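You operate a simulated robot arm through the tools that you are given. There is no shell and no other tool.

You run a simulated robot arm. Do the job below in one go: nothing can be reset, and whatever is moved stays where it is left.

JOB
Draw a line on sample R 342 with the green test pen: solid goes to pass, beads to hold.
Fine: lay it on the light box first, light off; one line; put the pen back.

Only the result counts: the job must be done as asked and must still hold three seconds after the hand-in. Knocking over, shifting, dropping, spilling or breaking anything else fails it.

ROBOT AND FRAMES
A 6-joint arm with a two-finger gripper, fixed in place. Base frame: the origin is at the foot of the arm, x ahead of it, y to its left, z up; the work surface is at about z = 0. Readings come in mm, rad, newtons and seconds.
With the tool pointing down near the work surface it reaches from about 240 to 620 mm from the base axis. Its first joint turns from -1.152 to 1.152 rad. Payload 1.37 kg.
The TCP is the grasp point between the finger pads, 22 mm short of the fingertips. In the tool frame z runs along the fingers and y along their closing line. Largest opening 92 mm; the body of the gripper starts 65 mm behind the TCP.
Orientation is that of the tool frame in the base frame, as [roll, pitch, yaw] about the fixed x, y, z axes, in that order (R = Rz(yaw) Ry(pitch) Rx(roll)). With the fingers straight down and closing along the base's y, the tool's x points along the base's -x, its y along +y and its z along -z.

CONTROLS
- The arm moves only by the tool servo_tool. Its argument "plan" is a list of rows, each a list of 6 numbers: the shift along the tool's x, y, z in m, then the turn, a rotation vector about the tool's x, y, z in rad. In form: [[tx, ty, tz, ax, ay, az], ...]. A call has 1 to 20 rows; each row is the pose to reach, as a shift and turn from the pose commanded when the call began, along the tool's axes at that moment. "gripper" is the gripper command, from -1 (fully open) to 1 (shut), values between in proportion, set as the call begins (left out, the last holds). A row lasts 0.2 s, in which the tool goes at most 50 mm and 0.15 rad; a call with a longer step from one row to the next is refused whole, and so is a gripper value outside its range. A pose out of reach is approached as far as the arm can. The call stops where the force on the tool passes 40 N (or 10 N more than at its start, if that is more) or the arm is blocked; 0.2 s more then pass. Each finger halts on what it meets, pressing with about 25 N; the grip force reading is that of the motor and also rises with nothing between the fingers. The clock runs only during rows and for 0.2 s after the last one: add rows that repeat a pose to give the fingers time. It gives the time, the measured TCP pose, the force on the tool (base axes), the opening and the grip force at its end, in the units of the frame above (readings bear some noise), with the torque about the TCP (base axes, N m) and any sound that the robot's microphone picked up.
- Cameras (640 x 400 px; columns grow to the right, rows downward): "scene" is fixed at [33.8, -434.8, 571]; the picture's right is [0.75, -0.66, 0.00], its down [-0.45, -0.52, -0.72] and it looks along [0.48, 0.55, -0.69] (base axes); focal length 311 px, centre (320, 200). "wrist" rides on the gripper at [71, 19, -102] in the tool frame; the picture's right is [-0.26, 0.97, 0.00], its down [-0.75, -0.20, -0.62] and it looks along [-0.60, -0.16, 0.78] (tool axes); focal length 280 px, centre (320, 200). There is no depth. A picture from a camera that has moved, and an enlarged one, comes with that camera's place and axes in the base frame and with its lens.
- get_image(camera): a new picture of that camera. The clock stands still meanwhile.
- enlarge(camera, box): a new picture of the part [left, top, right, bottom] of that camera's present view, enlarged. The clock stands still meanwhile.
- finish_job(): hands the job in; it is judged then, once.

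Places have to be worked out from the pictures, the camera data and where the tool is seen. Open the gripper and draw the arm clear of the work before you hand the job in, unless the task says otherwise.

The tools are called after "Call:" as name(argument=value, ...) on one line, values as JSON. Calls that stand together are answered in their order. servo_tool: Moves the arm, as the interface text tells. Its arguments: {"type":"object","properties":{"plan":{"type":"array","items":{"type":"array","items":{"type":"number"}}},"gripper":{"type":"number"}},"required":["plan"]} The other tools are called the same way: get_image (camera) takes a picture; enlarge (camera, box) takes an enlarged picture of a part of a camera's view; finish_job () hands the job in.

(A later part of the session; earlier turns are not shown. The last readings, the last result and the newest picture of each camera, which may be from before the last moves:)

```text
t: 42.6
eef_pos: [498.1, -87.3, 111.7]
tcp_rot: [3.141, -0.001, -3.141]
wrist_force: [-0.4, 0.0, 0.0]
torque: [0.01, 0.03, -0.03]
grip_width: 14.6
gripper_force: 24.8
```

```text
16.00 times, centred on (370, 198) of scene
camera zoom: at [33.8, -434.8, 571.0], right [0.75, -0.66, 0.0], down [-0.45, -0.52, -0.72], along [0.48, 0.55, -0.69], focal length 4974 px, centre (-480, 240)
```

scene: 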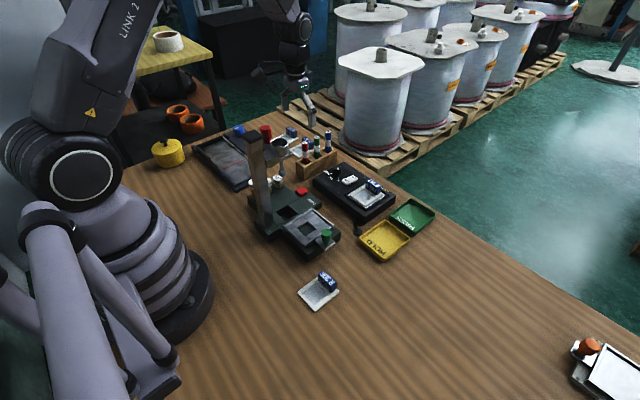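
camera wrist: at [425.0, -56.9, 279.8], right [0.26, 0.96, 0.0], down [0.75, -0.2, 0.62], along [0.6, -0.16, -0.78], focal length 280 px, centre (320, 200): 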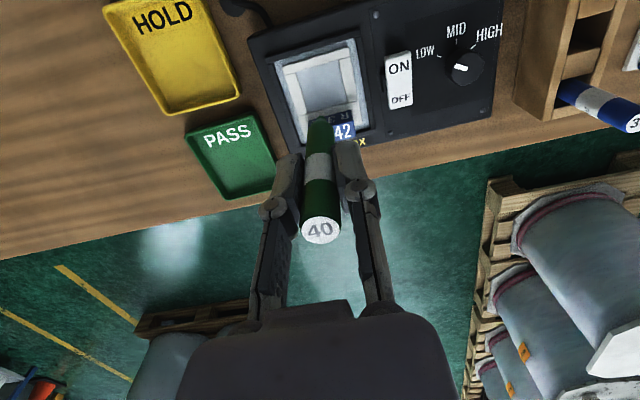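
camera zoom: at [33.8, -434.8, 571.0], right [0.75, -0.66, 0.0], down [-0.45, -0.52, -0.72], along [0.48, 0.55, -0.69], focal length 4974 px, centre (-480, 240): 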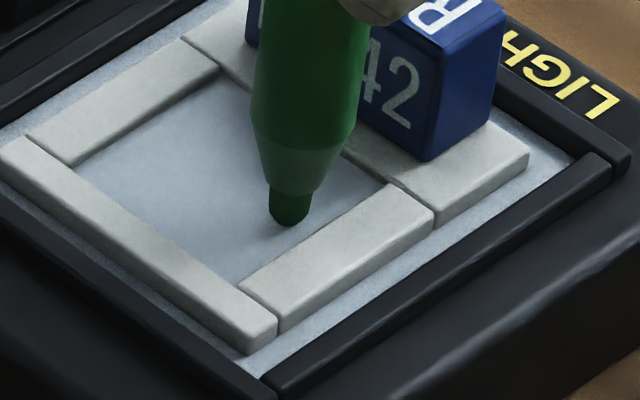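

Not yet touching. Another millimetre.

Call:
servo_tool(plan=[[0, 0, 0.0005, 0, 0, 0], [0, 0, 0.001, 0, 0, 0], [0, 0, 0.001, 0, 0, 0]])

Call:
enlarge(camera="scene", box=[354, 185, 386, 210])

```text
t: 43.4
eef_pos: [498.1, -87.9, 110.8]
tcp_rot: [-3.141, -0.002, 3.141]
wrist_force: [-2.0, 0.0, 5.8]
torque: [-0.03, 0.07, -0.02]
grip_width: 15.0
gripper_force: 25.1
```

```text
16.00 times, centred on (370, 198) of scene
camera zoom: at [33.8, -434.8, 571.0], right [0.75, -0.66, 0.0], down [-0.45, -0.52, -0.72], along [0.48, 0.55, -0.69], focal length 4974 px, centre (-480, 240)
```

zoom: 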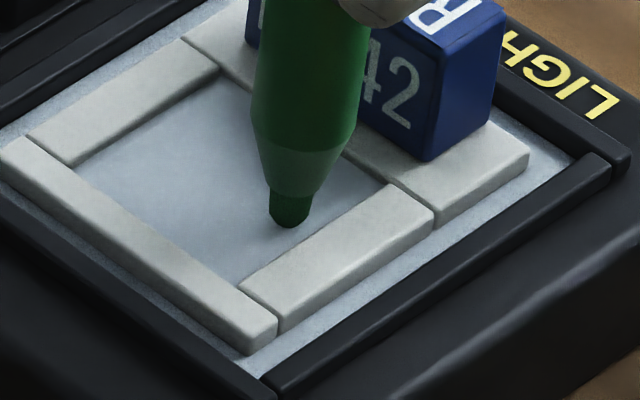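

Contact at about 6 N. I ease off slightly and draw one continuous stroke of 26 mm along +y, staying in contact.

Call:
servo_tool(plan=[[0, 0.001, -0.0003, 0, 0, 0], [0, 0.004, -0.0003, 0, 0, 0], [0, 0.008, -0.0003, 0, 0, 0], [0, 0.012, -0.0003, 0, 0, 0], [0, 0.016, -0.0003, 0, 0, 0], [0, 0.02, -0.0003, 0, 0, 0], [0, 0.024, -0.0003, 0, 0, 0], [0, 0.026, -0.0003, 0, 0, 0]])

Call:
enlarge(camera="scene", box=[354, 185, 386, 210])

Call:
enlarge(camera="wrist", box=[200, 70, 360, 190])

```text
t: 45.2
eef_pos: [498.0, -60.6, 109.8]
tcp_rot: [-3.139, 0.0, -3.141]
wrist_force: [0.4, -1.6, 3.5]
torque: [-0.08, -0.05, 0.02]
grip_width: 14.5
gripper_force: 25.2
```

```text
16.00 times, centred on (370, 198) of scene
camera zoom: at [33.8, -434.8, 571.0], right [0.75, -0.66, 0.0], down [-0.45, -0.52, -0.72], along [0.48, 0.55, -0.69], focal length 4974 px, centre (-480, 240)
```

zoom: 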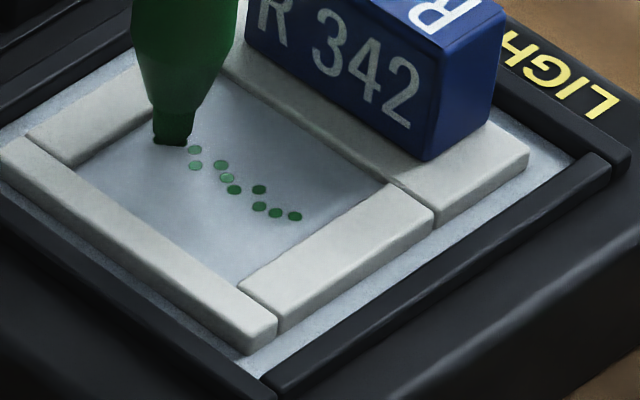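

```text
3.33 times, centred on (280, 130) of wrist
camera zoom: at [426.2, -41.8, 211.4], right [0.26, 0.96, 0.0], down [0.75, -0.2, 0.63], along [0.6, -0.16, -0.78], focal length 935 px, centre (453, 433)
```

zoom: 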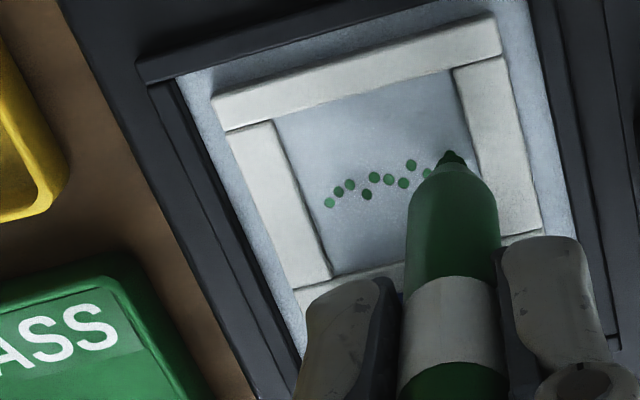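

The stroke has pulled apart into separate droplets – it beads. I lift the pen straight off the film.

Call:
servo_tool(plan=[[0, 0, -0.006, 0, 0, 0], [0, 0, -0.025, 0, 0, 0], [0, 0, -0.05, 0, 0, 0], [0, 0, -0.0687, 0, 0, 0], [0, 0, -0.0687, 0, 0, 0]])

Call:
enlarge(camera="scene", box=[346, 175, 394, 210])

Call:
get_image(camera="wrist")

```text
t: 46.4
eef_pos: [498.2, -62.0, 180.0]
tcp_rot: [3.14, 0.0, 3.142]
wrist_force: [0.0, 0.2, -0.2]
torque: [0.0, 0.0, -0.02]
grip_width: 14.8
gripper_force: 24.7
```

```text
11.43 times, centred on (370, 192) of scene
camera zoom: at [33.8, -434.8, 571.0], right [0.75, -0.66, 0.0], down [-0.45, -0.52, -0.72], along [0.48, 0.55, -0.69], focal length 3553 px, centre (-251, 286)
```

zoom: 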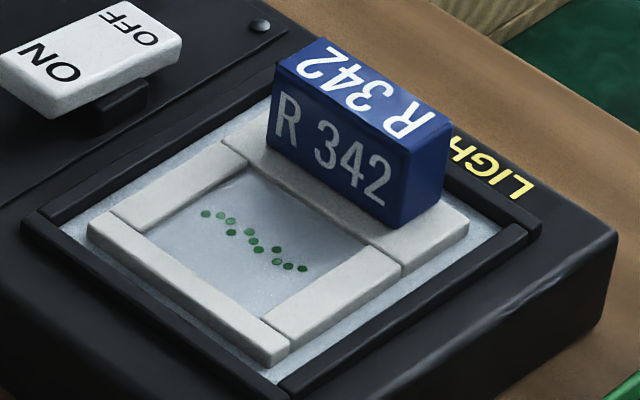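

```text
taken
camera wrist: at [426.2, -41.8, 280.2], right [0.26, 0.96, 0.0], down [0.75, -0.2, 0.63], along [0.6, -0.16, -0.78], focal length 280 px, centre (320, 200)
```

wrist: 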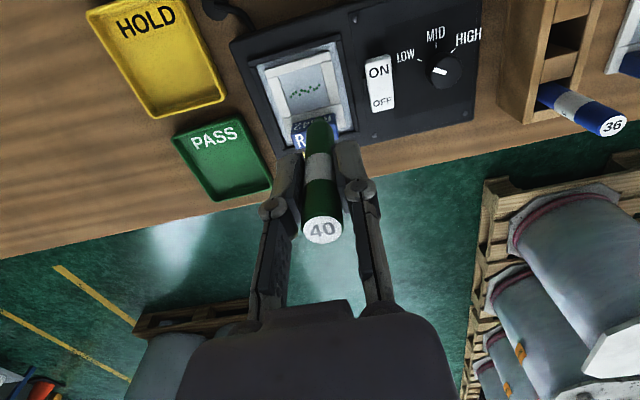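

The beads persist, so this sample goes to HOLD. First the pen goes back: I check it still hangs straight in the grip.

Call:
enlarge(camera="wrist", box=[260, 100, 388, 250])

Call:
enlarge(camera="scene", box=[330, 110, 410, 190])

```text
2.67 times, centred on (324, 175) of wrist
camera zoom: at [426.2, -41.8, 280.2], right [0.26, 0.96, 0.0], down [0.75, -0.2, 0.63], along [0.6, -0.16, -0.78], focal length 748 px, centre (309, 267)
```

zoom: 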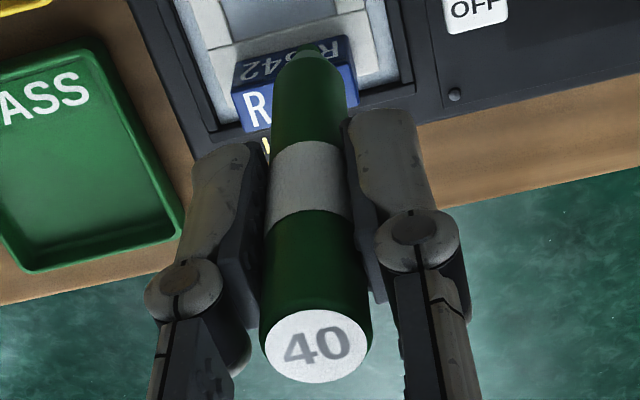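

```text
5.00 times, centred on (370, 150) of scene
camera zoom: at [33.8, -434.8, 571.0], right [0.75, -0.66, 0.0], down [-0.45, -0.52, -0.72], along [0.48, 0.55, -0.69], focal length 1554 px, centre (70, 450)
```

zoom: 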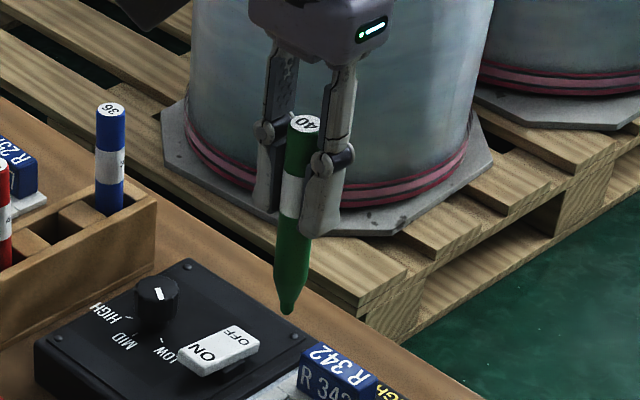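

The pen leans only about 1° in the grip. I carry it back over its slot along the same route.

Call:
servo_tool(plan=[[-0.0005, 0.015, 0, 0, 0, 0], [-0.002, 0.045, 0, 0, 0, 0], [-0.004, 0.08, 0, 0, 0, 0], [-0.006, 0.115, 0, 0, 0, 0], [-0.0075, 0.145, 0, 0, 0, 0], [-0.0087, 0.17, 0, 0, 0, 0], [-0.0087, 0.1814, 0, 0, 0, 0], [-0.0087, 0.1814, 0, 0, 0, 0]])

Call:
enlarge(camera="wrist", box=[260, 0, 388, 130])

Call:
enlarge(camera="wrist", box=[270, 100, 370, 250])

Call:
enlarge(camera="scene", box=[285, 90, 365, 170])

```text
t: 48.2
eef_pos: [506.5, 118.8, 179.2]
tcp_rot: [3.141, 0.001, -3.141]
wrist_force: [-0.5, -0.4, -0.2]
torque: [0.02, 0.0, 0.05]
grip_width: 15.0
gripper_force: 25.2
```

```text
3.08 times, centred on (324, 65) of wrist
camera zoom: at [435.0, 139.0, 280.1], right [0.26, 0.96, 0.0], down [0.75, -0.2, 0.63], along [0.6, -0.16, -0.78], focal length 863 px, centre (308, 615)
```

zoom: 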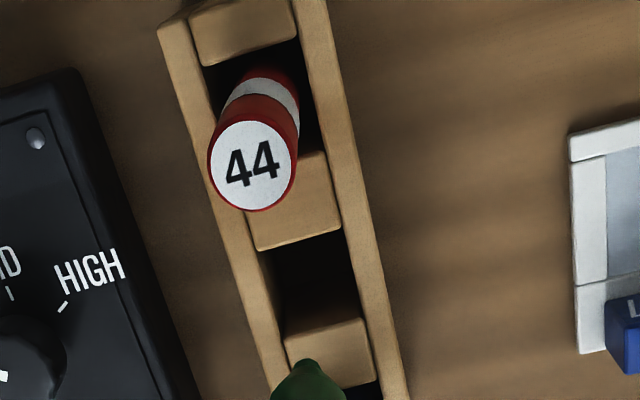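

```text
2.67 times, centred on (320, 175) of wrist
camera zoom: at [435.0, 139.0, 280.1], right [0.26, 0.96, 0.0], down [0.75, -0.2, 0.63], along [0.6, -0.16, -0.78], focal length 748 px, centre (320, 267)
```

zoom: 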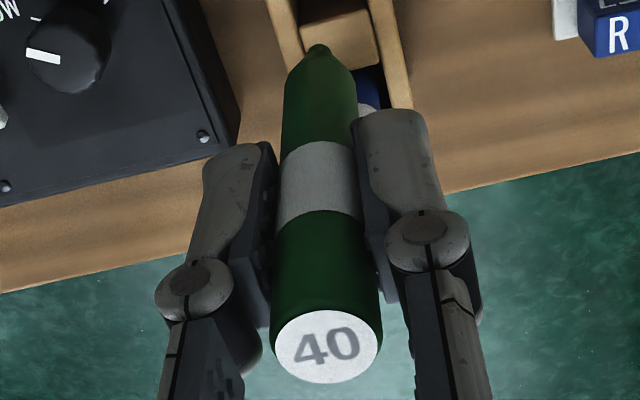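

```text
5.00 times, centred on (325, 130) of scene
camera zoom: at [33.8, -434.8, 571.0], right [0.75, -0.66, 0.0], down [-0.45, -0.52, -0.72], along [0.48, 0.55, -0.69], focal length 1554 px, centre (295, 550)
```

zoom: 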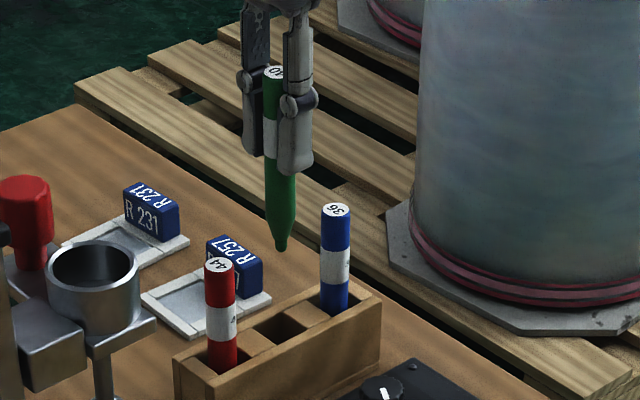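

The slot (x 496–519, y 110–132) is centred under the nib, giving about 4 mm clearance all round. I trim out the ~1° lean and lower to just above the rack.

Call:
servo_tool(plan=[[0, 0, 0.01, -0.008, 0, 0], [0, 0, 0.025, -0.015, 0, 0], [0, 0, 0.04, -0.015, 0, 0], [0, 0, 0.048, -0.015, 0, 0], [0, 0, 0.048, -0.015, 0, 0]])

Call:
enlarge(camera="wrist", box=[260, 60, 388, 250])

Call:
enlarge(camera="scene", box=[285, 110, 349, 175])

```text
t: 49.4
eef_pos: [507.2, 120.3, 129.7]
tcp_rot: [3.126, 0.0, 3.141]
wrist_force: [0.6, -0.5, 0.2]
torque: [0.01, 0.04, -0.04]
grip_width: 14.8
gripper_force: 25.3
```

```text
2.11 times, centred on (324, 155) of wrist
camera zoom: at [435.3, 137.6, 231.7], right [0.26, 0.96, 0.01], down [0.75, -0.21, 0.62], along [0.6, -0.15, -0.78], focal length 590 px, centre (312, 295)
```

zoom: 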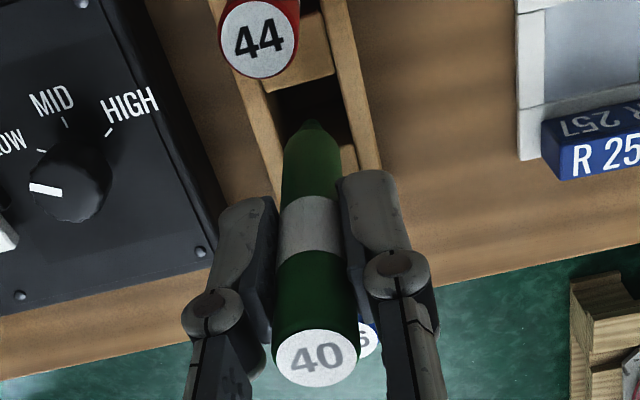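

```text
6.15 times, centred on (317, 142) of scene
camera zoom: at [33.8, -434.8, 571.0], right [0.75, -0.66, 0.0], down [-0.45, -0.52, -0.72], along [0.48, 0.55, -0.69], focal length 1913 px, centre (338, 554)
```

zoom: 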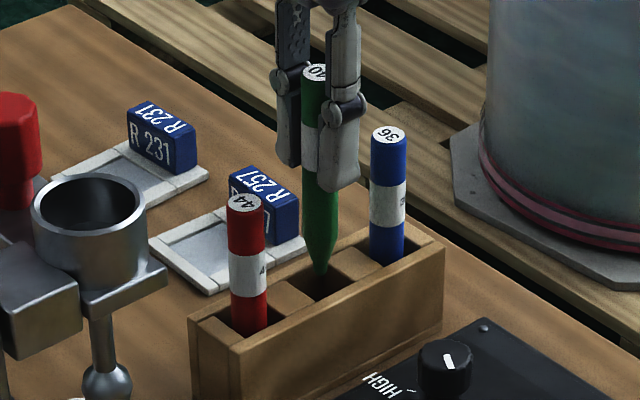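

The nib is entering the slot opening cleanly. I lower it down to about 3 mm above its original resting height.

Call:
servo_tool(plan=[[0, 0, 0.01, 0, 0, 0], [0, 0, 0.02, 0, 0, 0], [0, 0, 0.03, 0, 0, 0], [0, 0, 0.039, 0, 0, 0], [0, 0, 0.044, 0, 0, 0], [0, 0, 0.044, 0, 0, 0]])

Call:
enlarge(camera="scene", box=[285, 120, 349, 185])

```text
t: 50.8
eef_pos: [506.3, 121.5, 87.6]
tcp_rot: [3.129, 0.0, 3.141]
wrist_force: [-0.3, -1.0, -0.3]
torque: [0.02, -0.01, 0.03]
grip_width: 14.8
gripper_force: 25.3
```

```text
6.15 times, centred on (317, 152) of scene
camera zoom: at [33.8, -434.8, 571.0], right [0.75, -0.66, 0.0], down [-0.45, -0.52, -0.72], along [0.48, 0.55, -0.69], focal length 1913 px, centre (338, 492)
```

zoom: 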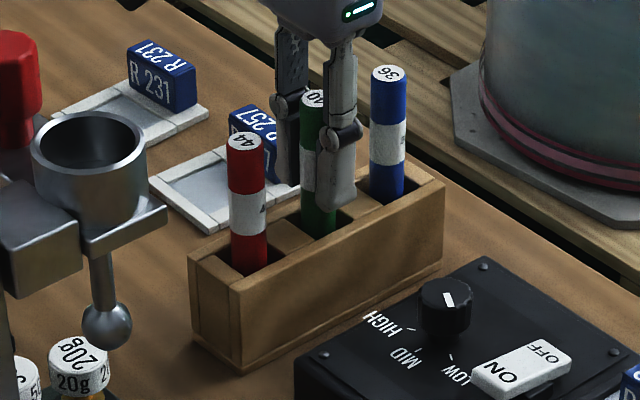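

No resistance so far. I go down the last few millimetres in small steps until the nib touches the slot floor.

Call:
servo_tool(plan=[[0, 0, 0.001, 0, 0, 0], [0, 0, 0.002, 0, 0, 0], [0, 0, 0.0025, 0, 0, 0], [0, 0, 0.0025, 0, 0, 0]])

Call:
enlarge(camera="scene", box=[285, 120, 349, 185])

```text
t: 51.8
eef_pos: [506.5, 119.4, 84.7]
tcp_rot: [3.128, 0.001, -3.141]
wrist_force: [-0.6, -0.4, 0.4]
torque: [-0.03, -0.03, -0.01]
grip_width: 15.0
gripper_force: 25.5
```

```text
6.15 times, centred on (317, 152) of scene
camera zoom: at [33.8, -434.8, 571.0], right [0.75, -0.66, 0.0], down [-0.45, -0.52, -0.72], along [0.48, 0.55, -0.69], focal length 1913 px, centre (338, 492)
```

zoom: 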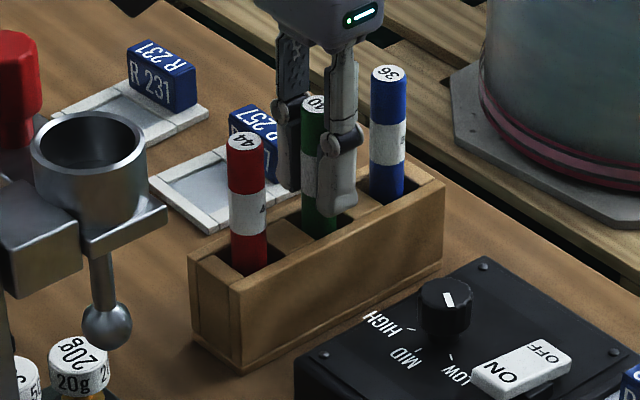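

Still free. A bit further.

Call:
servo_tool(plan=[[0, 0, 0.0005, 0, 0, 0], [0, 0, 0.001, 0, 0, 0], [0, 0, 0.001, 0, 0, 0]])

```text
t: 52.6
eef_pos: [507.3, 121.3, 83.5]
tcp_rot: [3.129, 0.001, 3.141]
wrist_force: [-0.3, 0.0, 2.2]
torque: [0.03, 0.03, 0.02]
grip_width: 14.9
gripper_force: 25.0
```

Light contact (2 N) at the original depth: the nib is on the slot floor. I open the fingers.

Call:
servo_tool(plan=[[0, 0, 0, 0, 0, 0], [0, 0, 0, 0, 0, 0], [0, 0, 0, 0, 0, 0], [0, 0, 0, 0, 0, 0]], gripper=0.1)

Call:
enlarge(camera="scene", box=[285, 120, 349, 185])

Call:
get_image(camera="wrist")

```text
t: 53.6
eef_pos: [507.1, 119.9, 83.5]
tcp_rot: [3.127, 0.002, 3.141]
wrist_force: [-1.2, -0.4, 0.4]
torque: [0.04, 0.0, 0.0]
grip_width: 41.6
gripper_force: 0.1
```

```text
6.15 times, centred on (317, 152) of scene
camera zoom: at [33.8, -434.8, 571.0], right [0.75, -0.66, 0.0], down [-0.45, -0.52, -0.72], along [0.48, 0.55, -0.69], focal length 1913 px, centre (338, 492)
```

zoom: 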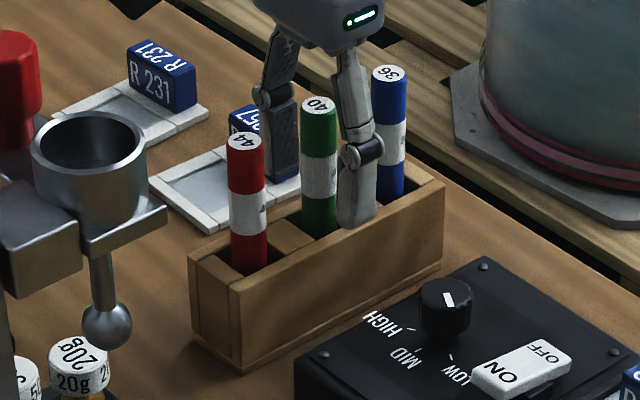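

```text
taken
camera wrist: at [435.0, 138.1, 184.6], right [0.26, 0.96, 0.01], down [0.75, -0.21, 0.62], along [0.6, -0.15, -0.78], focal length 280 px, centre (320, 200)
```

wrist: 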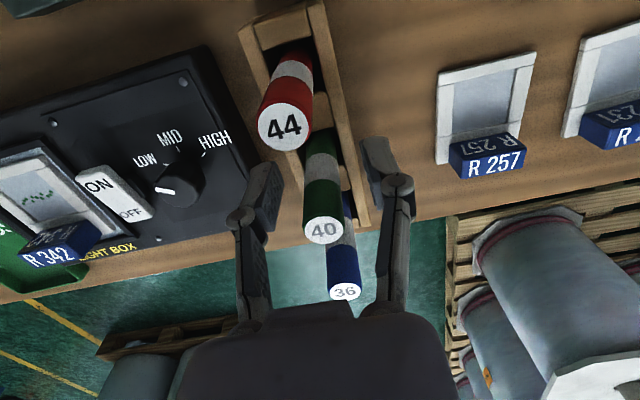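

The green pen stands upright in its slot. I rise straight up clear of it and remove the small tilt.

Call:
servo_tool(plan=[[0, 0, -0.015, 0, 0, 0], [0, 0, -0.04, 0, 0, 0], [0, 0, -0.07, 0, 0, 0], [0, 0, -0.1, 0.0, 0, 0], [0, 0, -0.1, 0.014, 0, 0], [0, 0, -0.1, 0.014, 0, 0]])

Call:
enlarge(camera="scene", box=[285, 120, 349, 185])

```text
t: 55.0
eef_pos: [505.8, 120.3, 183.7]
tcp_rot: [3.141, -0.001, -3.141]
wrist_force: [0.0, -0.7, 0.2]
torque: [0.0, 0.0, -0.01]
grip_width: 41.4
gripper_force: 0.0
```

```text
6.15 times, centred on (317, 152) of scene
camera zoom: at [33.8, -434.8, 571.0], right [0.75, -0.66, 0.0], down [-0.45, -0.52, -0.72], along [0.48, 0.55, -0.69], focal length 1913 px, centre (338, 492)
```

zoom: 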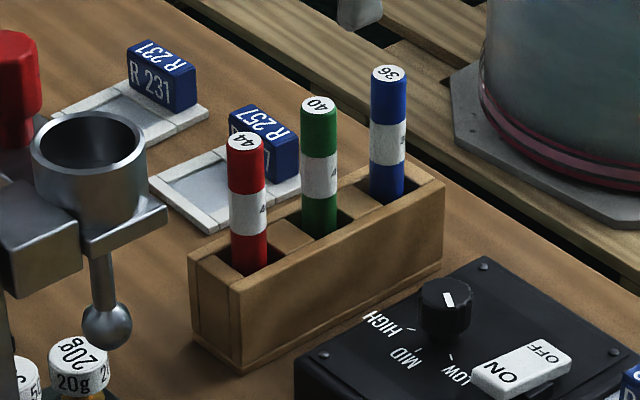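

The pen is back exactly as before. Now I return above the sample's tag, turning the hand 90° again to grip across the tag's broad faces.

Call:
servo_tool(plan=[[-0.001, -0.01, 0, 0, 0, -0.145], [-0.003, -0.028, 0, 0, 0, -0.29], [-0.005, -0.046, 0, 0, 0, -0.435], [-0.007, -0.065, 0, 0, 0, -0.58], [-0.009, -0.084, 0, 0, 0, -0.725], [-0.011, -0.103, 0, 0, 0, -0.87], [-0.013, -0.122, 0, 0, 0, -1.015], [-0.016, -0.141, 0, 0, 0, -1.16], [-0.019, -0.16, 0, 0, 0, -1.305], [-0.022, -0.178, 0, 0, 0, -1.45], [-0.0238, -0.192, 0, 0, 0, -1.571], [-0.0238, -0.1957, 0, 0, 0, -1.571], [-0.0238, -0.1957, 0, 0, 0, -1.571]], gripper=0.44)

Call:
get_image(camera="wrist")

Call:
enlarge(camera="wrist", box=[264, 10, 424, 130])

Call:
enlarge(camera="scene", box=[346, 170, 394, 210])

```text
t: 57.8
eef_pos: [529.5, -76.4, 181.6]
tcp_rot: [-3.141, 0.0, -1.57]
wrist_force: [0.0, 1.1, -0.1]
torque: [0.0, -0.01, -0.02]
grip_width: 25.9
gripper_force: 0.1
```

```text
taken
camera wrist: at [510.3, -147.7, 283.7], right [-0.97, 0.26, 0.0], down [0.2, 0.75, 0.63], along [0.16, 0.6, -0.78], focal length 280 px, centre (320, 200)
```

wrist: 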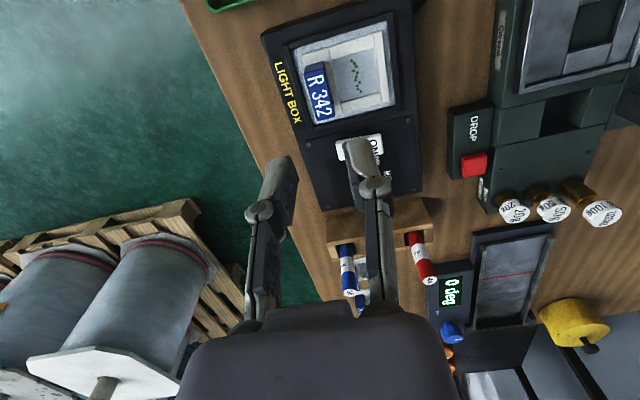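

```text
3.33 times, centred on (344, 70) of wrist
camera zoom: at [510.3, -147.7, 283.7], right [-0.97, 0.26, 0.0], down [0.2, 0.75, 0.63], along [0.16, 0.6, -0.78], focal length 935 px, centre (240, 633)
```

zoom: 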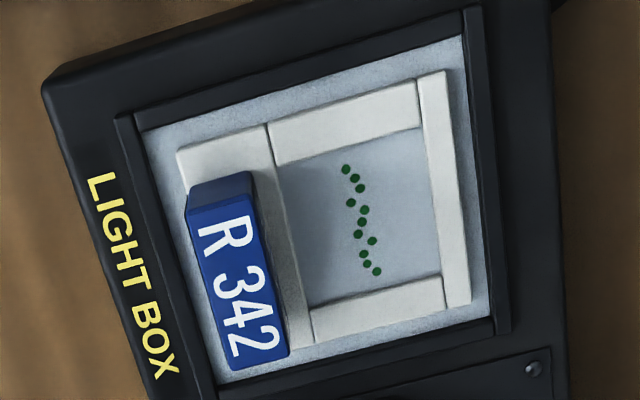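

```text
10.00 times, centred on (370, 190) of scene
camera zoom: at [33.8, -434.8, 571.0], right [0.75, -0.66, 0.0], down [-0.45, -0.52, -0.72], along [0.48, 0.55, -0.69], focal length 3109 px, centre (-180, 300)
```

zoom: 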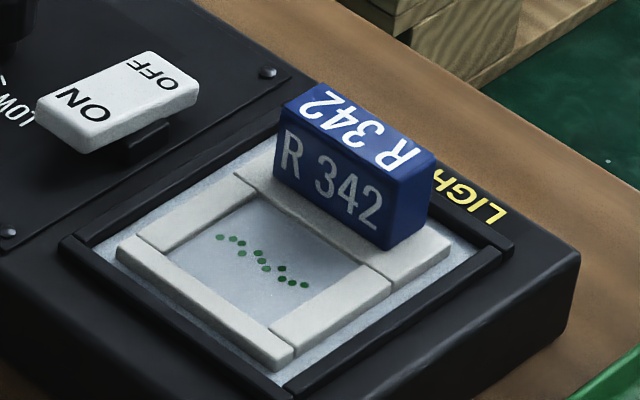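

The beading is unmistakable, so HOLD it is. The tag centre is at (529.3, -75.7), within 1 mm of the hand; I correct that and descend partway.

Call:
servo_tool(plan=[[-0.001, 0, 0.025, 0, 0, 0], [-0.001, 0, 0.055, 0, 0, 0], [-0.001, 0, 0.08, 0, 0, 0], [-0.001, 0, 0.088, 0, 0, 0], [-0.001, 0, 0.088, 0, 0, 0]])

Call:
enlarge(camera="wrist", box=[240, 70, 400, 190])

Call:
enlarge(camera="scene", box=[346, 165, 394, 205])

```text
t: 59.0
eef_pos: [530.4, -76.8, 95.1]
tcp_rot: [-3.141, 0.001, -1.572]
wrist_force: [0.6, 0.3, 0.2]
torque: [0.0, 0.01, 0.02]
grip_width: 25.5
gripper_force: 0.1
```

```text
3.33 times, centred on (320, 130) of wrist
camera zoom: at [510.9, -147.0, 195.7], right [-0.96, 0.26, 0.0], down [0.2, 0.75, 0.63], along [0.16, 0.6, -0.78], focal length 935 px, centre (320, 433)
```

zoom: 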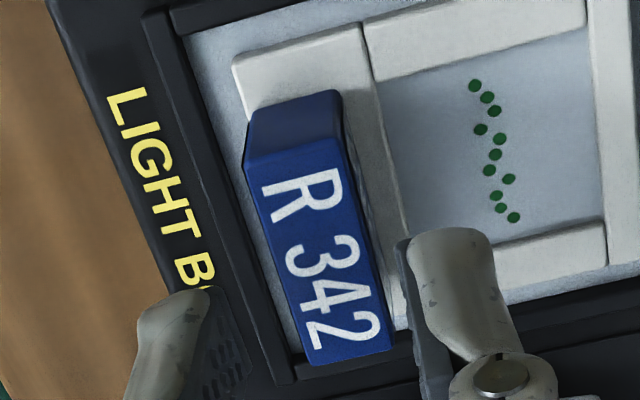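

```text
10.00 times, centred on (370, 185) of scene
camera zoom: at [33.8, -434.8, 571.0], right [0.75, -0.66, 0.0], down [-0.45, -0.52, -0.72], along [0.48, 0.55, -0.69], focal length 3109 px, centre (-180, 350)
```

zoom: 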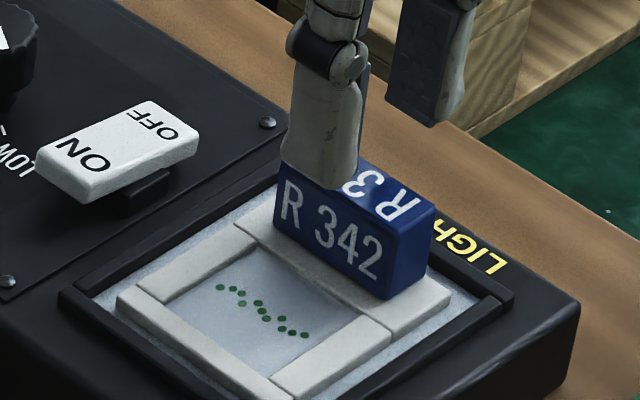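

Aligned. I lower the remaining 33 mm around the tag and check forces.

Call:
servo_tool(plan=[[0, 0, 0.01, 0, 0, 0], [0, 0, 0.02, 0, 0, 0], [0, 0, 0.028, 0, 0, 0], [0, 0, 0.0325, 0, 0, 0], [0, 0, 0.0325, 0, 0, 0]])

Call:
enlarge(camera="wrist", box=[220, 100, 420, 245])

Call:
enlarge(camera="scene", box=[346, 170, 394, 210])

```text
t: 60.2
eef_pos: [530.8, -73.9, 62.5]
tcp_rot: [-3.141, 0.0, -1.572]
wrist_force: [0.8, -1.1, -0.2]
torque: [-0.02, -0.04, 0.01]
grip_width: 25.8
gripper_force: 0.0
```

```text
2.76 times, centred on (320, 172) of wrist
camera zoom: at [510.5, -146.3, 163.6], right [-0.96, 0.26, 0.0], down [0.2, 0.75, 0.63], along [0.16, 0.6, -0.78], focal length 774 px, centre (320, 276)
```

zoom: 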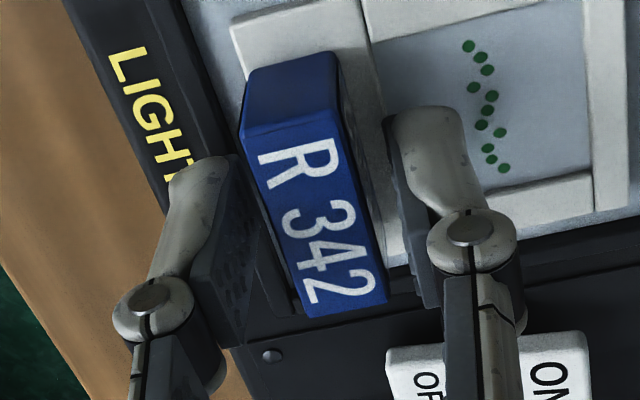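

```text
10.00 times, centred on (370, 190) of scene
camera zoom: at [33.8, -434.8, 571.0], right [0.75, -0.66, 0.0], down [-0.45, -0.52, -0.72], along [0.48, 0.55, -0.69], focal length 3109 px, centre (-180, 300)
```

zoom: 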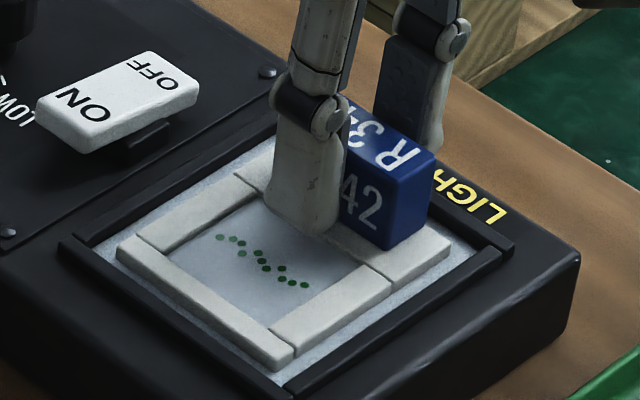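

Clear of contact. I go 1 mm deeper to match the earlier good grip, then close.

Call:
servo_tool(plan=[[0, 0, 0.001, 0, 0, 0], [0, 0, 0.001, 0, 0, 0]])

Call:
servo_tool(plan=[[0, 0, 0, 0, 0, 0], [0, 0, 0, 0, 0, 0], [0, 0, 0, 0, 0, 0], [0, 0, 0, 0, 0, 0]], gripper=1)

Call:
servo_tool(plan=[[0, 0, -0.002, 0, 0, 0], [0, 0, -0.004, 0, 0, 0], [0, 0, -0.007, 0, 0, 0], [0, 0, -0.01, 0, 0, 0], [0, 0, -0.01, 0, 0, 0]])

Call:
enlarge(camera="scene", box=[346, 170, 394, 210])

Call:
enlarge(camera="wrist", box=[220, 40, 460, 245])

```text
t: 60.8
eef_pos: [530.6, -76.1, 61.2]
tcp_rot: [3.141, 0.0, -1.571]
wrist_force: [-0.2, -0.7, 0.4]
torque: [-0.03, 0.01, 0.0]
grip_width: 25.8
gripper_force: 0.1
```

```text
t: 61.8
eef_pos: [531.5, -76.0, 62.0]
tcp_rot: [3.141, -0.001, -1.57]
wrist_force: [-0.4, 0.4, -0.2]
torque: [-0.03, -0.02, -0.01]
grip_width: 14.7
gripper_force: 24.8
```

```text
t: 63.0
eef_pos: [530.3, -76.1, 71.6]
tcp_rot: [3.142, 0.0, -1.569]
wrist_force: [0.7, -0.6, -0.2]
torque: [0.03, -0.02, -0.01]
grip_width: 15.2
gripper_force: 25.2
```

```text
10.00 times, centred on (370, 190) of scene
camera zoom: at [33.8, -434.8, 571.0], right [0.75, -0.66, 0.0], down [-0.45, -0.52, -0.72], along [0.48, 0.55, -0.69], focal length 3109 px, centre (-180, 300)
```

zoom: 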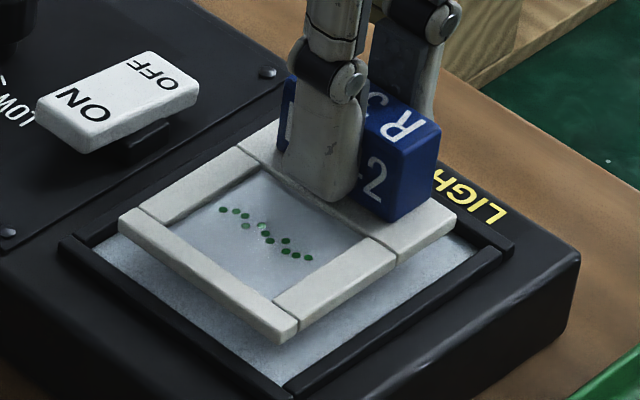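

```text
1.95 times, centred on (340, 142) of wrist
camera zoom: at [510.2, -146.6, 172.6], right [-0.96, 0.26, 0.0], down [0.21, 0.75, 0.63], along [0.16, 0.6, -0.78], focal length 547 px, centre (281, 312)
```

zoom: 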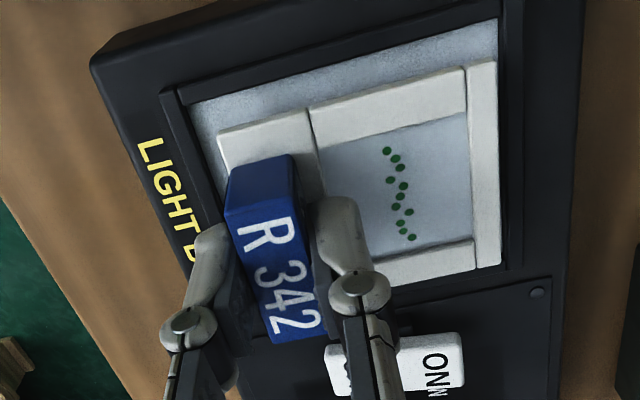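

Held securely. While lifting clear I also examine the HOLD tray's wall profile in the scene camera.

Call:
servo_tool(plan=[[0, 0, -0.015, 0, 0, 0], [0, 0, -0.035, 0, 0, 0], [0, 0, -0.055, 0, 0, 0], [0, 0, -0.068, 0, 0, 0], [0, 0, -0.068, 0, 0, 0]])

Call:
enlarge(camera="scene", box=[354, 210, 418, 265])

Call:
get_image(camera="wrist")

```text
t: 64.2
eef_pos: [530.7, -75.5, 140.0]
tcp_rot: [-3.141, -0.001, -1.57]
wrist_force: [0.6, -0.1, 0.3]
torque: [0.01, 0.0, -0.02]
grip_width: 14.9
gripper_force: 26.0
```

```text
7.27 times, centred on (386, 238) of scene
camera zoom: at [33.8, -434.8, 571.0], right [0.75, -0.66, 0.0], down [-0.45, -0.52, -0.72], along [0.48, 0.55, -0.69], focal length 2261 px, centre (-160, -73)
```

zoom: 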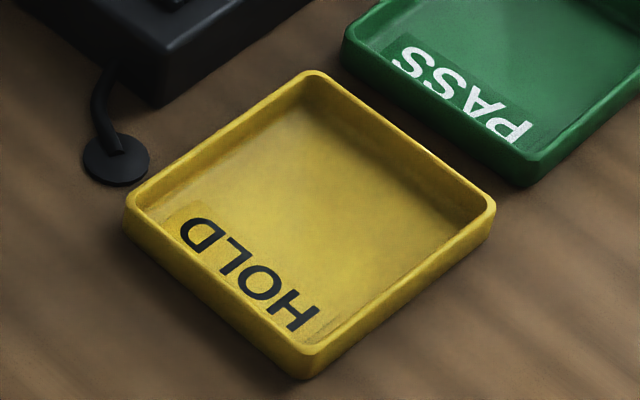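

```text
taken
camera wrist: at [510.1, -146.2, 240.9], right [-0.96, 0.26, 0.0], down [0.2, 0.75, 0.63], along [0.16, 0.6, -0.78], focal length 280 px, centre (320, 200)
```

wrist: 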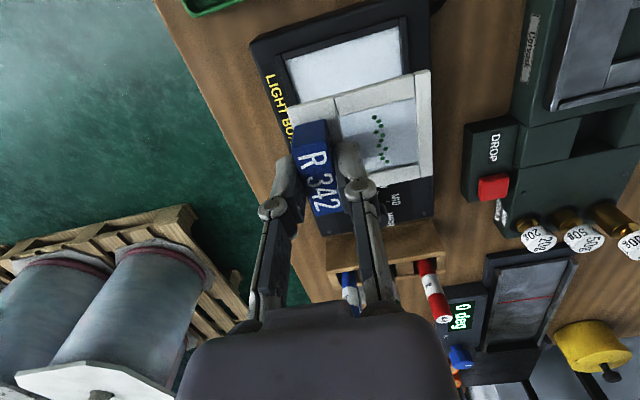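

Tray rim: x ≈ 400–488, y ≈ -227–-152, about 16 mm high. I carry the sample over it, biased slightly toward -x so the outer finger keeps clear of the far rim.

Call:
servo_tool(plan=[[0.008, 0.005, 0, 0, 0, 0], [0.025, 0.0145, 0, 0, 0, 0], [0.048, 0.0275, 0, 0, 0, 0], [0.071, 0.041, 0, 0, 0, 0], [0.094, 0.054, 0, 0, 0, 0], [0.11, 0.063, 0, 0, 0, 0], [0.1144, 0.0656, 0, 0, 0, 0], [0.1144, 0.0656, 0, 0, 0, 0]])

Call:
get_image(camera="wrist")

Call:
enlarge(camera="wrist", box=[220, 20, 460, 200])

Call:
enlarge(camera="scene", box=[340, 190, 420, 265])

```text
t: 66.0
eef_pos: [464.3, -190.4, 140.4]
tcp_rot: [-3.141, 0.0, -1.571]
wrist_force: [-0.8, 0.8, -0.6]
torque: [0.01, 0.03, 0.01]
grip_width: 14.9
gripper_force: 24.6
```

```text
taken
camera wrist: at [444.4, -261.1, 240.7], right [-0.96, 0.26, 0.0], down [0.2, 0.75, 0.63], along [0.16, 0.6, -0.78], focal length 280 px, centre (320, 200)
```

wrist: 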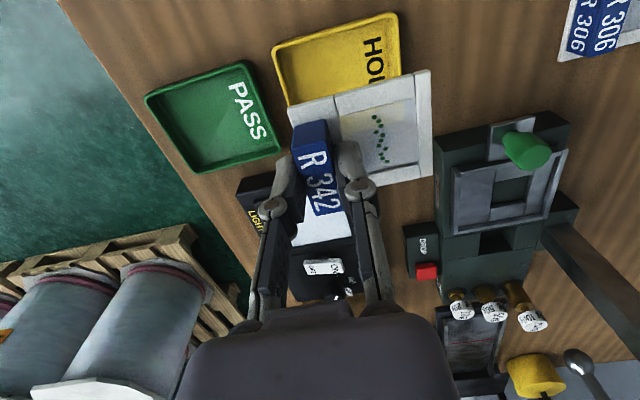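

```text
2.22 times, centred on (340, 110) of wrist
camera zoom: at [444.4, -261.1, 240.7], right [-0.96, 0.26, 0.0], down [0.2, 0.75, 0.63], along [0.16, 0.6, -0.78], focal length 623 px, centre (276, 400)
```

zoom: 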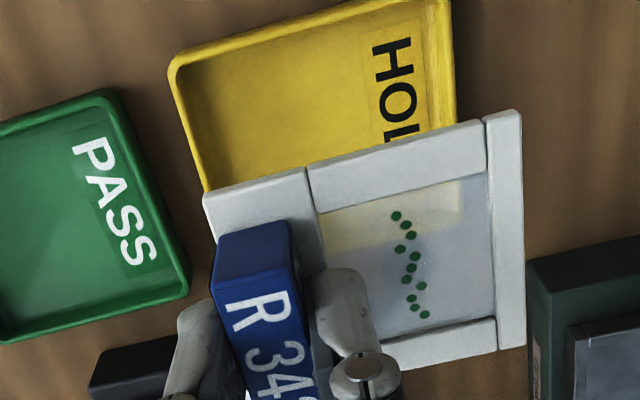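

```text
5.33 times, centred on (380, 228) of scene
camera zoom: at [33.8, -434.8, 571.0], right [0.75, -0.66, 0.0], down [-0.45, -0.52, -0.72], along [0.48, 0.55, -0.69], focal length 1658 px, centre (0, 53)
```

zoom: 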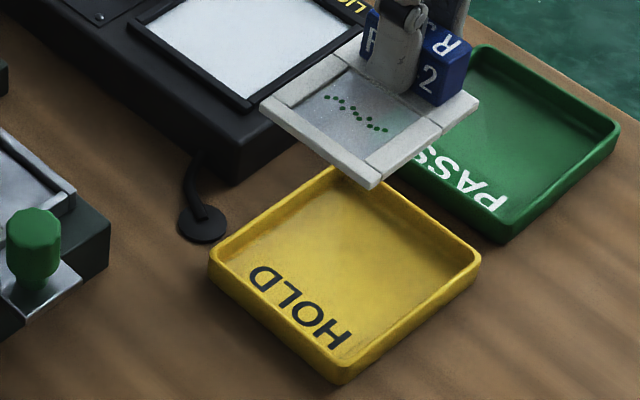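

Plate x 407–471, y -219–-163; tray x 400–489, y -229–-153: centred in y with room all round. I lower to just above the rim and re-check.

Call:
servo_tool(plan=[[0, 0, 0.015, 0, 0, 0], [0, 0, 0.035, 0, 0, 0], [0, 0, 0.058, 0, 0, 0], [0, 0, 0.075, 0, 0, 0], [0, 0, 0.083, 0, 0, 0], [0, 0, 0.083, 0, 0, 0]])

Call:
get_image(camera="wrist")

Call:
enlarge(camera="scene", box=[354, 205, 418, 265])

```text
t: 67.4
eef_pos: [465.1, -189.9, 56.1]
tcp_rot: [3.141, 0.0, -1.57]
wrist_force: [-0.6, 0.0, -1.0]
torque: [0.01, 0.01, 0.01]
grip_width: 15.0
gripper_force: 25.1
```

```text
taken
camera wrist: at [444.7, -260.4, 157.2], right [-0.96, 0.26, 0.0], down [0.2, 0.75, 0.63], along [0.16, 0.6, -0.78], focal length 280 px, centre (320, 200)
```

wrist: 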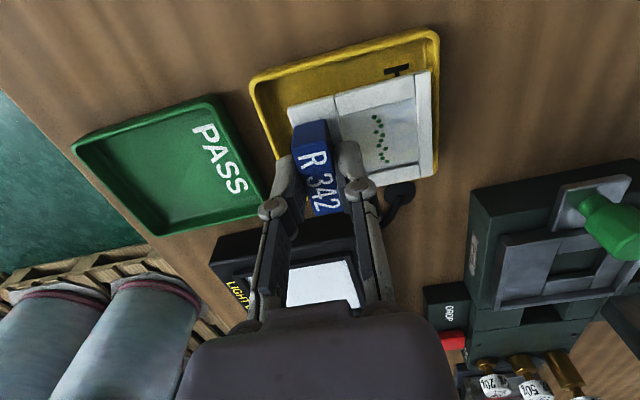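

```text
6.67 times, centred on (386, 235) of scene
camera zoom: at [33.8, -434.8, 571.0], right [0.75, -0.66, 0.0], down [-0.45, -0.52, -0.72], along [0.48, 0.55, -0.69], focal length 2072 px, centre (-120, -33)
```

zoom: 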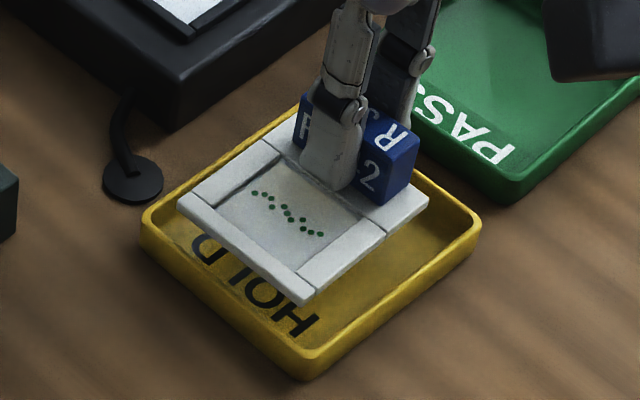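

Just above the rim. I zoom in to check the finger against the far rim and the plate edges against the walls.

Call:
enlarge(camera="wrist", box=[236, 20, 396, 140])

Call:
enlarge(camera="wrist", box=[236, 120, 450, 240])

Call:
enlarge(camera="wrist", box=[350, 20, 450, 200])

```text
3.33 times, centred on (316, 80) of wrist
camera zoom: at [444.7, -260.4, 157.2], right [-0.96, 0.26, 0.0], down [0.2, 0.75, 0.63], along [0.16, 0.6, -0.78], focal length 935 px, centre (333, 600)
```

zoom: 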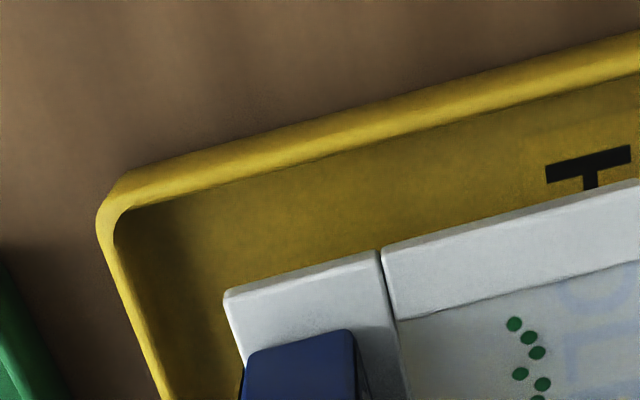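

```text
2.99 times, centred on (343, 180) of wrist
camera zoom: at [444.7, -260.4, 157.2], right [-0.96, 0.26, 0.0], down [0.2, 0.75, 0.63], along [0.16, 0.6, -0.78], focal length 838 px, centre (251, 260)
```

zoom: 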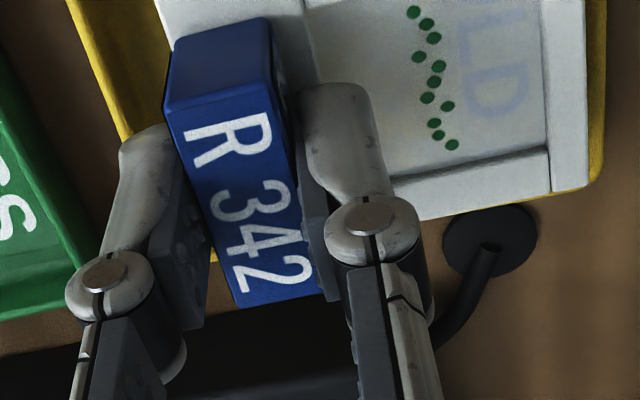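

```text
2.22 times, centred on (400, 110) of wrist
camera zoom: at [444.7, -260.4, 157.2], right [-0.96, 0.26, 0.0], down [0.2, 0.75, 0.63], along [0.16, 0.6, -0.78], focal length 623 px, centre (142, 400)
```

zoom: 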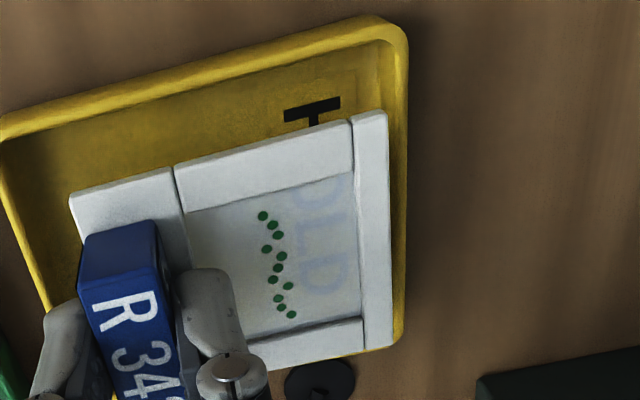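

Margins look good: about 4 mm at the near wall, 6–8 mm at the sides, and 4–5 mm between the finger and the far rim. I lower into the tray.

Call:
servo_tool(plan=[[0, 0, 0.005, 0, 0, 0], [0, 0, 0.01, 0, 0, 0], [0, 0, 0.014, 0, 0, 0], [0, 0, 0.0165, 0, 0, 0], [0, 0, 0.0165, 0, 0, 0]])

Call:
enlarge(camera="scene", box=[354, 210, 418, 265])

Call:
enlarge(camera="wrist", box=[226, 20, 466, 200])

```text
t: 68.6
eef_pos: [464.2, -189.4, 39.9]
tcp_rot: [3.141, -0.001, -1.57]
wrist_force: [0.6, -0.7, 0.3]
torque: [-0.01, 0.0, 0.0]
grip_width: 14.7
gripper_force: 25.5
```

```text
7.27 times, centred on (386, 238) of scene
camera zoom: at [33.8, -434.8, 571.0], right [0.75, -0.66, 0.0], down [-0.45, -0.52, -0.72], along [0.48, 0.55, -0.69], focal length 2261 px, centre (-160, -73)
```

zoom: 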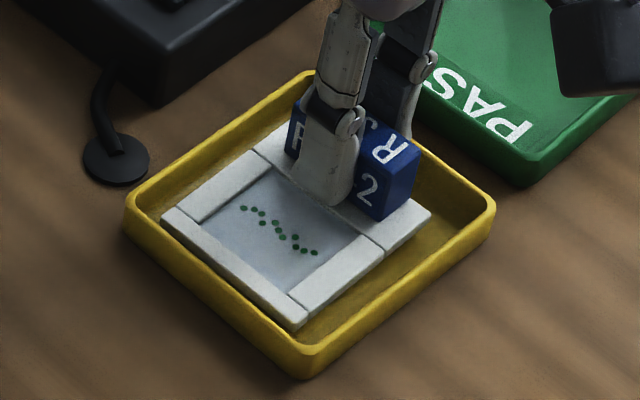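

```text
2.22 times, centred on (346, 110) of wrist
camera zoom: at [444.6, -261.0, 141.3], right [-0.96, 0.26, 0.0], down [0.2, 0.75, 0.63], along [0.16, 0.6, -0.78], focal length 623 px, centre (262, 400)
```

zoom: 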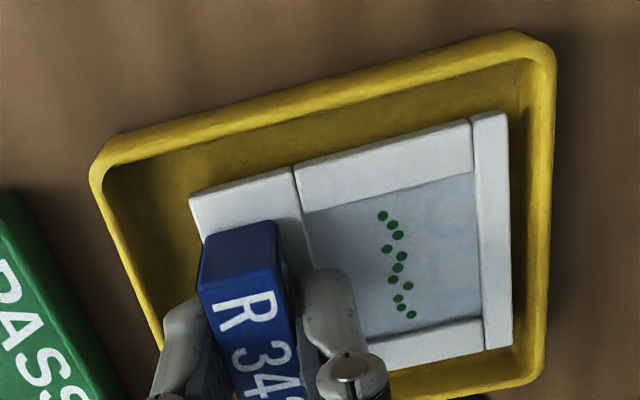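

The plate is inside the walls, just above the floor. I continue in millimetre steps until it touches.

Call:
servo_tool(plan=[[0, 0, 0.001, 0, 0, 0], [0, 0, 0.002, 0, 0, 0], [0, 0, 0.003, 0, 0, 0], [0, 0, 0.003, 0, 0, 0]])

Call:
servo_tool(plan=[[0, 0, 0.0005, 0, 0, 0], [0, 0, 0.001, 0, 0, 0], [0, 0, 0.001, 0, 0, 0]])

Call:
enlarge(camera="scene", box=[354, 210, 418, 265])

```text
t: 69.6
eef_pos: [465.0, -190.8, 37.9]
tcp_rot: [3.141, 0.0, -1.57]
wrist_force: [-0.2, -0.4, 0.0]
torque: [-0.01, 0.01, 0.01]
grip_width: 15.0
gripper_force: 25.2
```

```text
t: 70.4
eef_pos: [464.7, -190.0, 37.6]
tcp_rot: [-3.141, 0.0, -1.571]
wrist_force: [0.7, 0.1, -0.9]
torque: [0.0, 0.01, 0.0]
grip_width: 14.7
gripper_force: 25.0
```

```text
7.27 times, centred on (386, 238) of scene
camera zoom: at [33.8, -434.8, 571.0], right [0.75, -0.66, 0.0], down [-0.45, -0.52, -0.72], along [0.48, 0.55, -0.69], focal length 2261 px, centre (-160, -73)
```

zoom: 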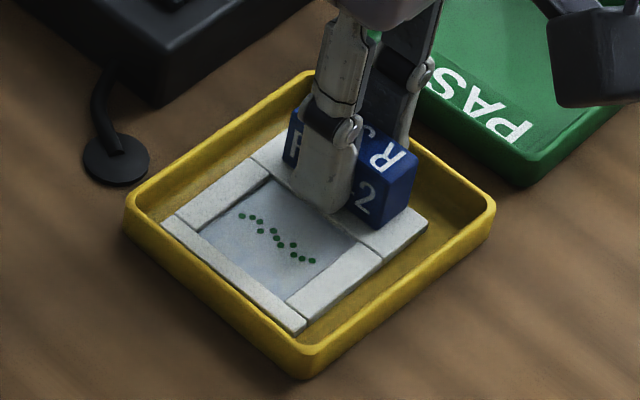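

No contact yet; continuing gently.

Call:
servo_tool(plan=[[0, 0, 0.0005, 0, 0, 0], [0, 0, 0.001, 0, 0, 0], [0, 0, 0.001, 0, 0, 0]])

Call:
enlarge(camera="scene", box=[354, 215, 402, 255])

```text
t: 71.2
eef_pos: [464.9, -189.5, 37.2]
tcp_rot: [3.141, 0.001, -1.57]
wrist_force: [-2.9, 0.4, 9.3]
torque: [0.01, 0.16, -0.02]
grip_width: 14.8
gripper_force: 24.7
```

```text
10.00 times, centred on (378, 235) of scene
camera zoom: at [33.7, -434.8, 571.1], right [0.75, -0.66, 0.0], down [-0.45, -0.52, -0.72], along [0.48, 0.55, -0.69], focal length 3109 px, centre (-260, -150)
```

zoom: 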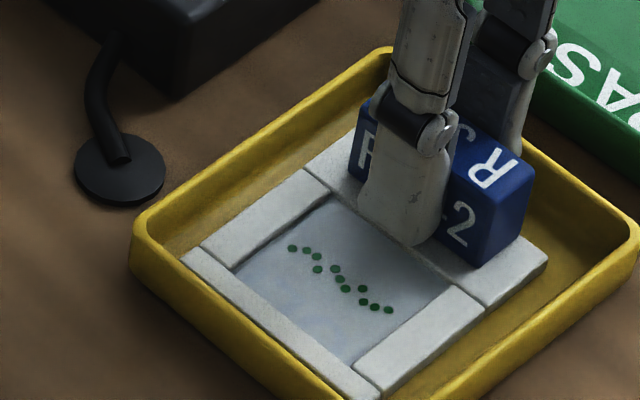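

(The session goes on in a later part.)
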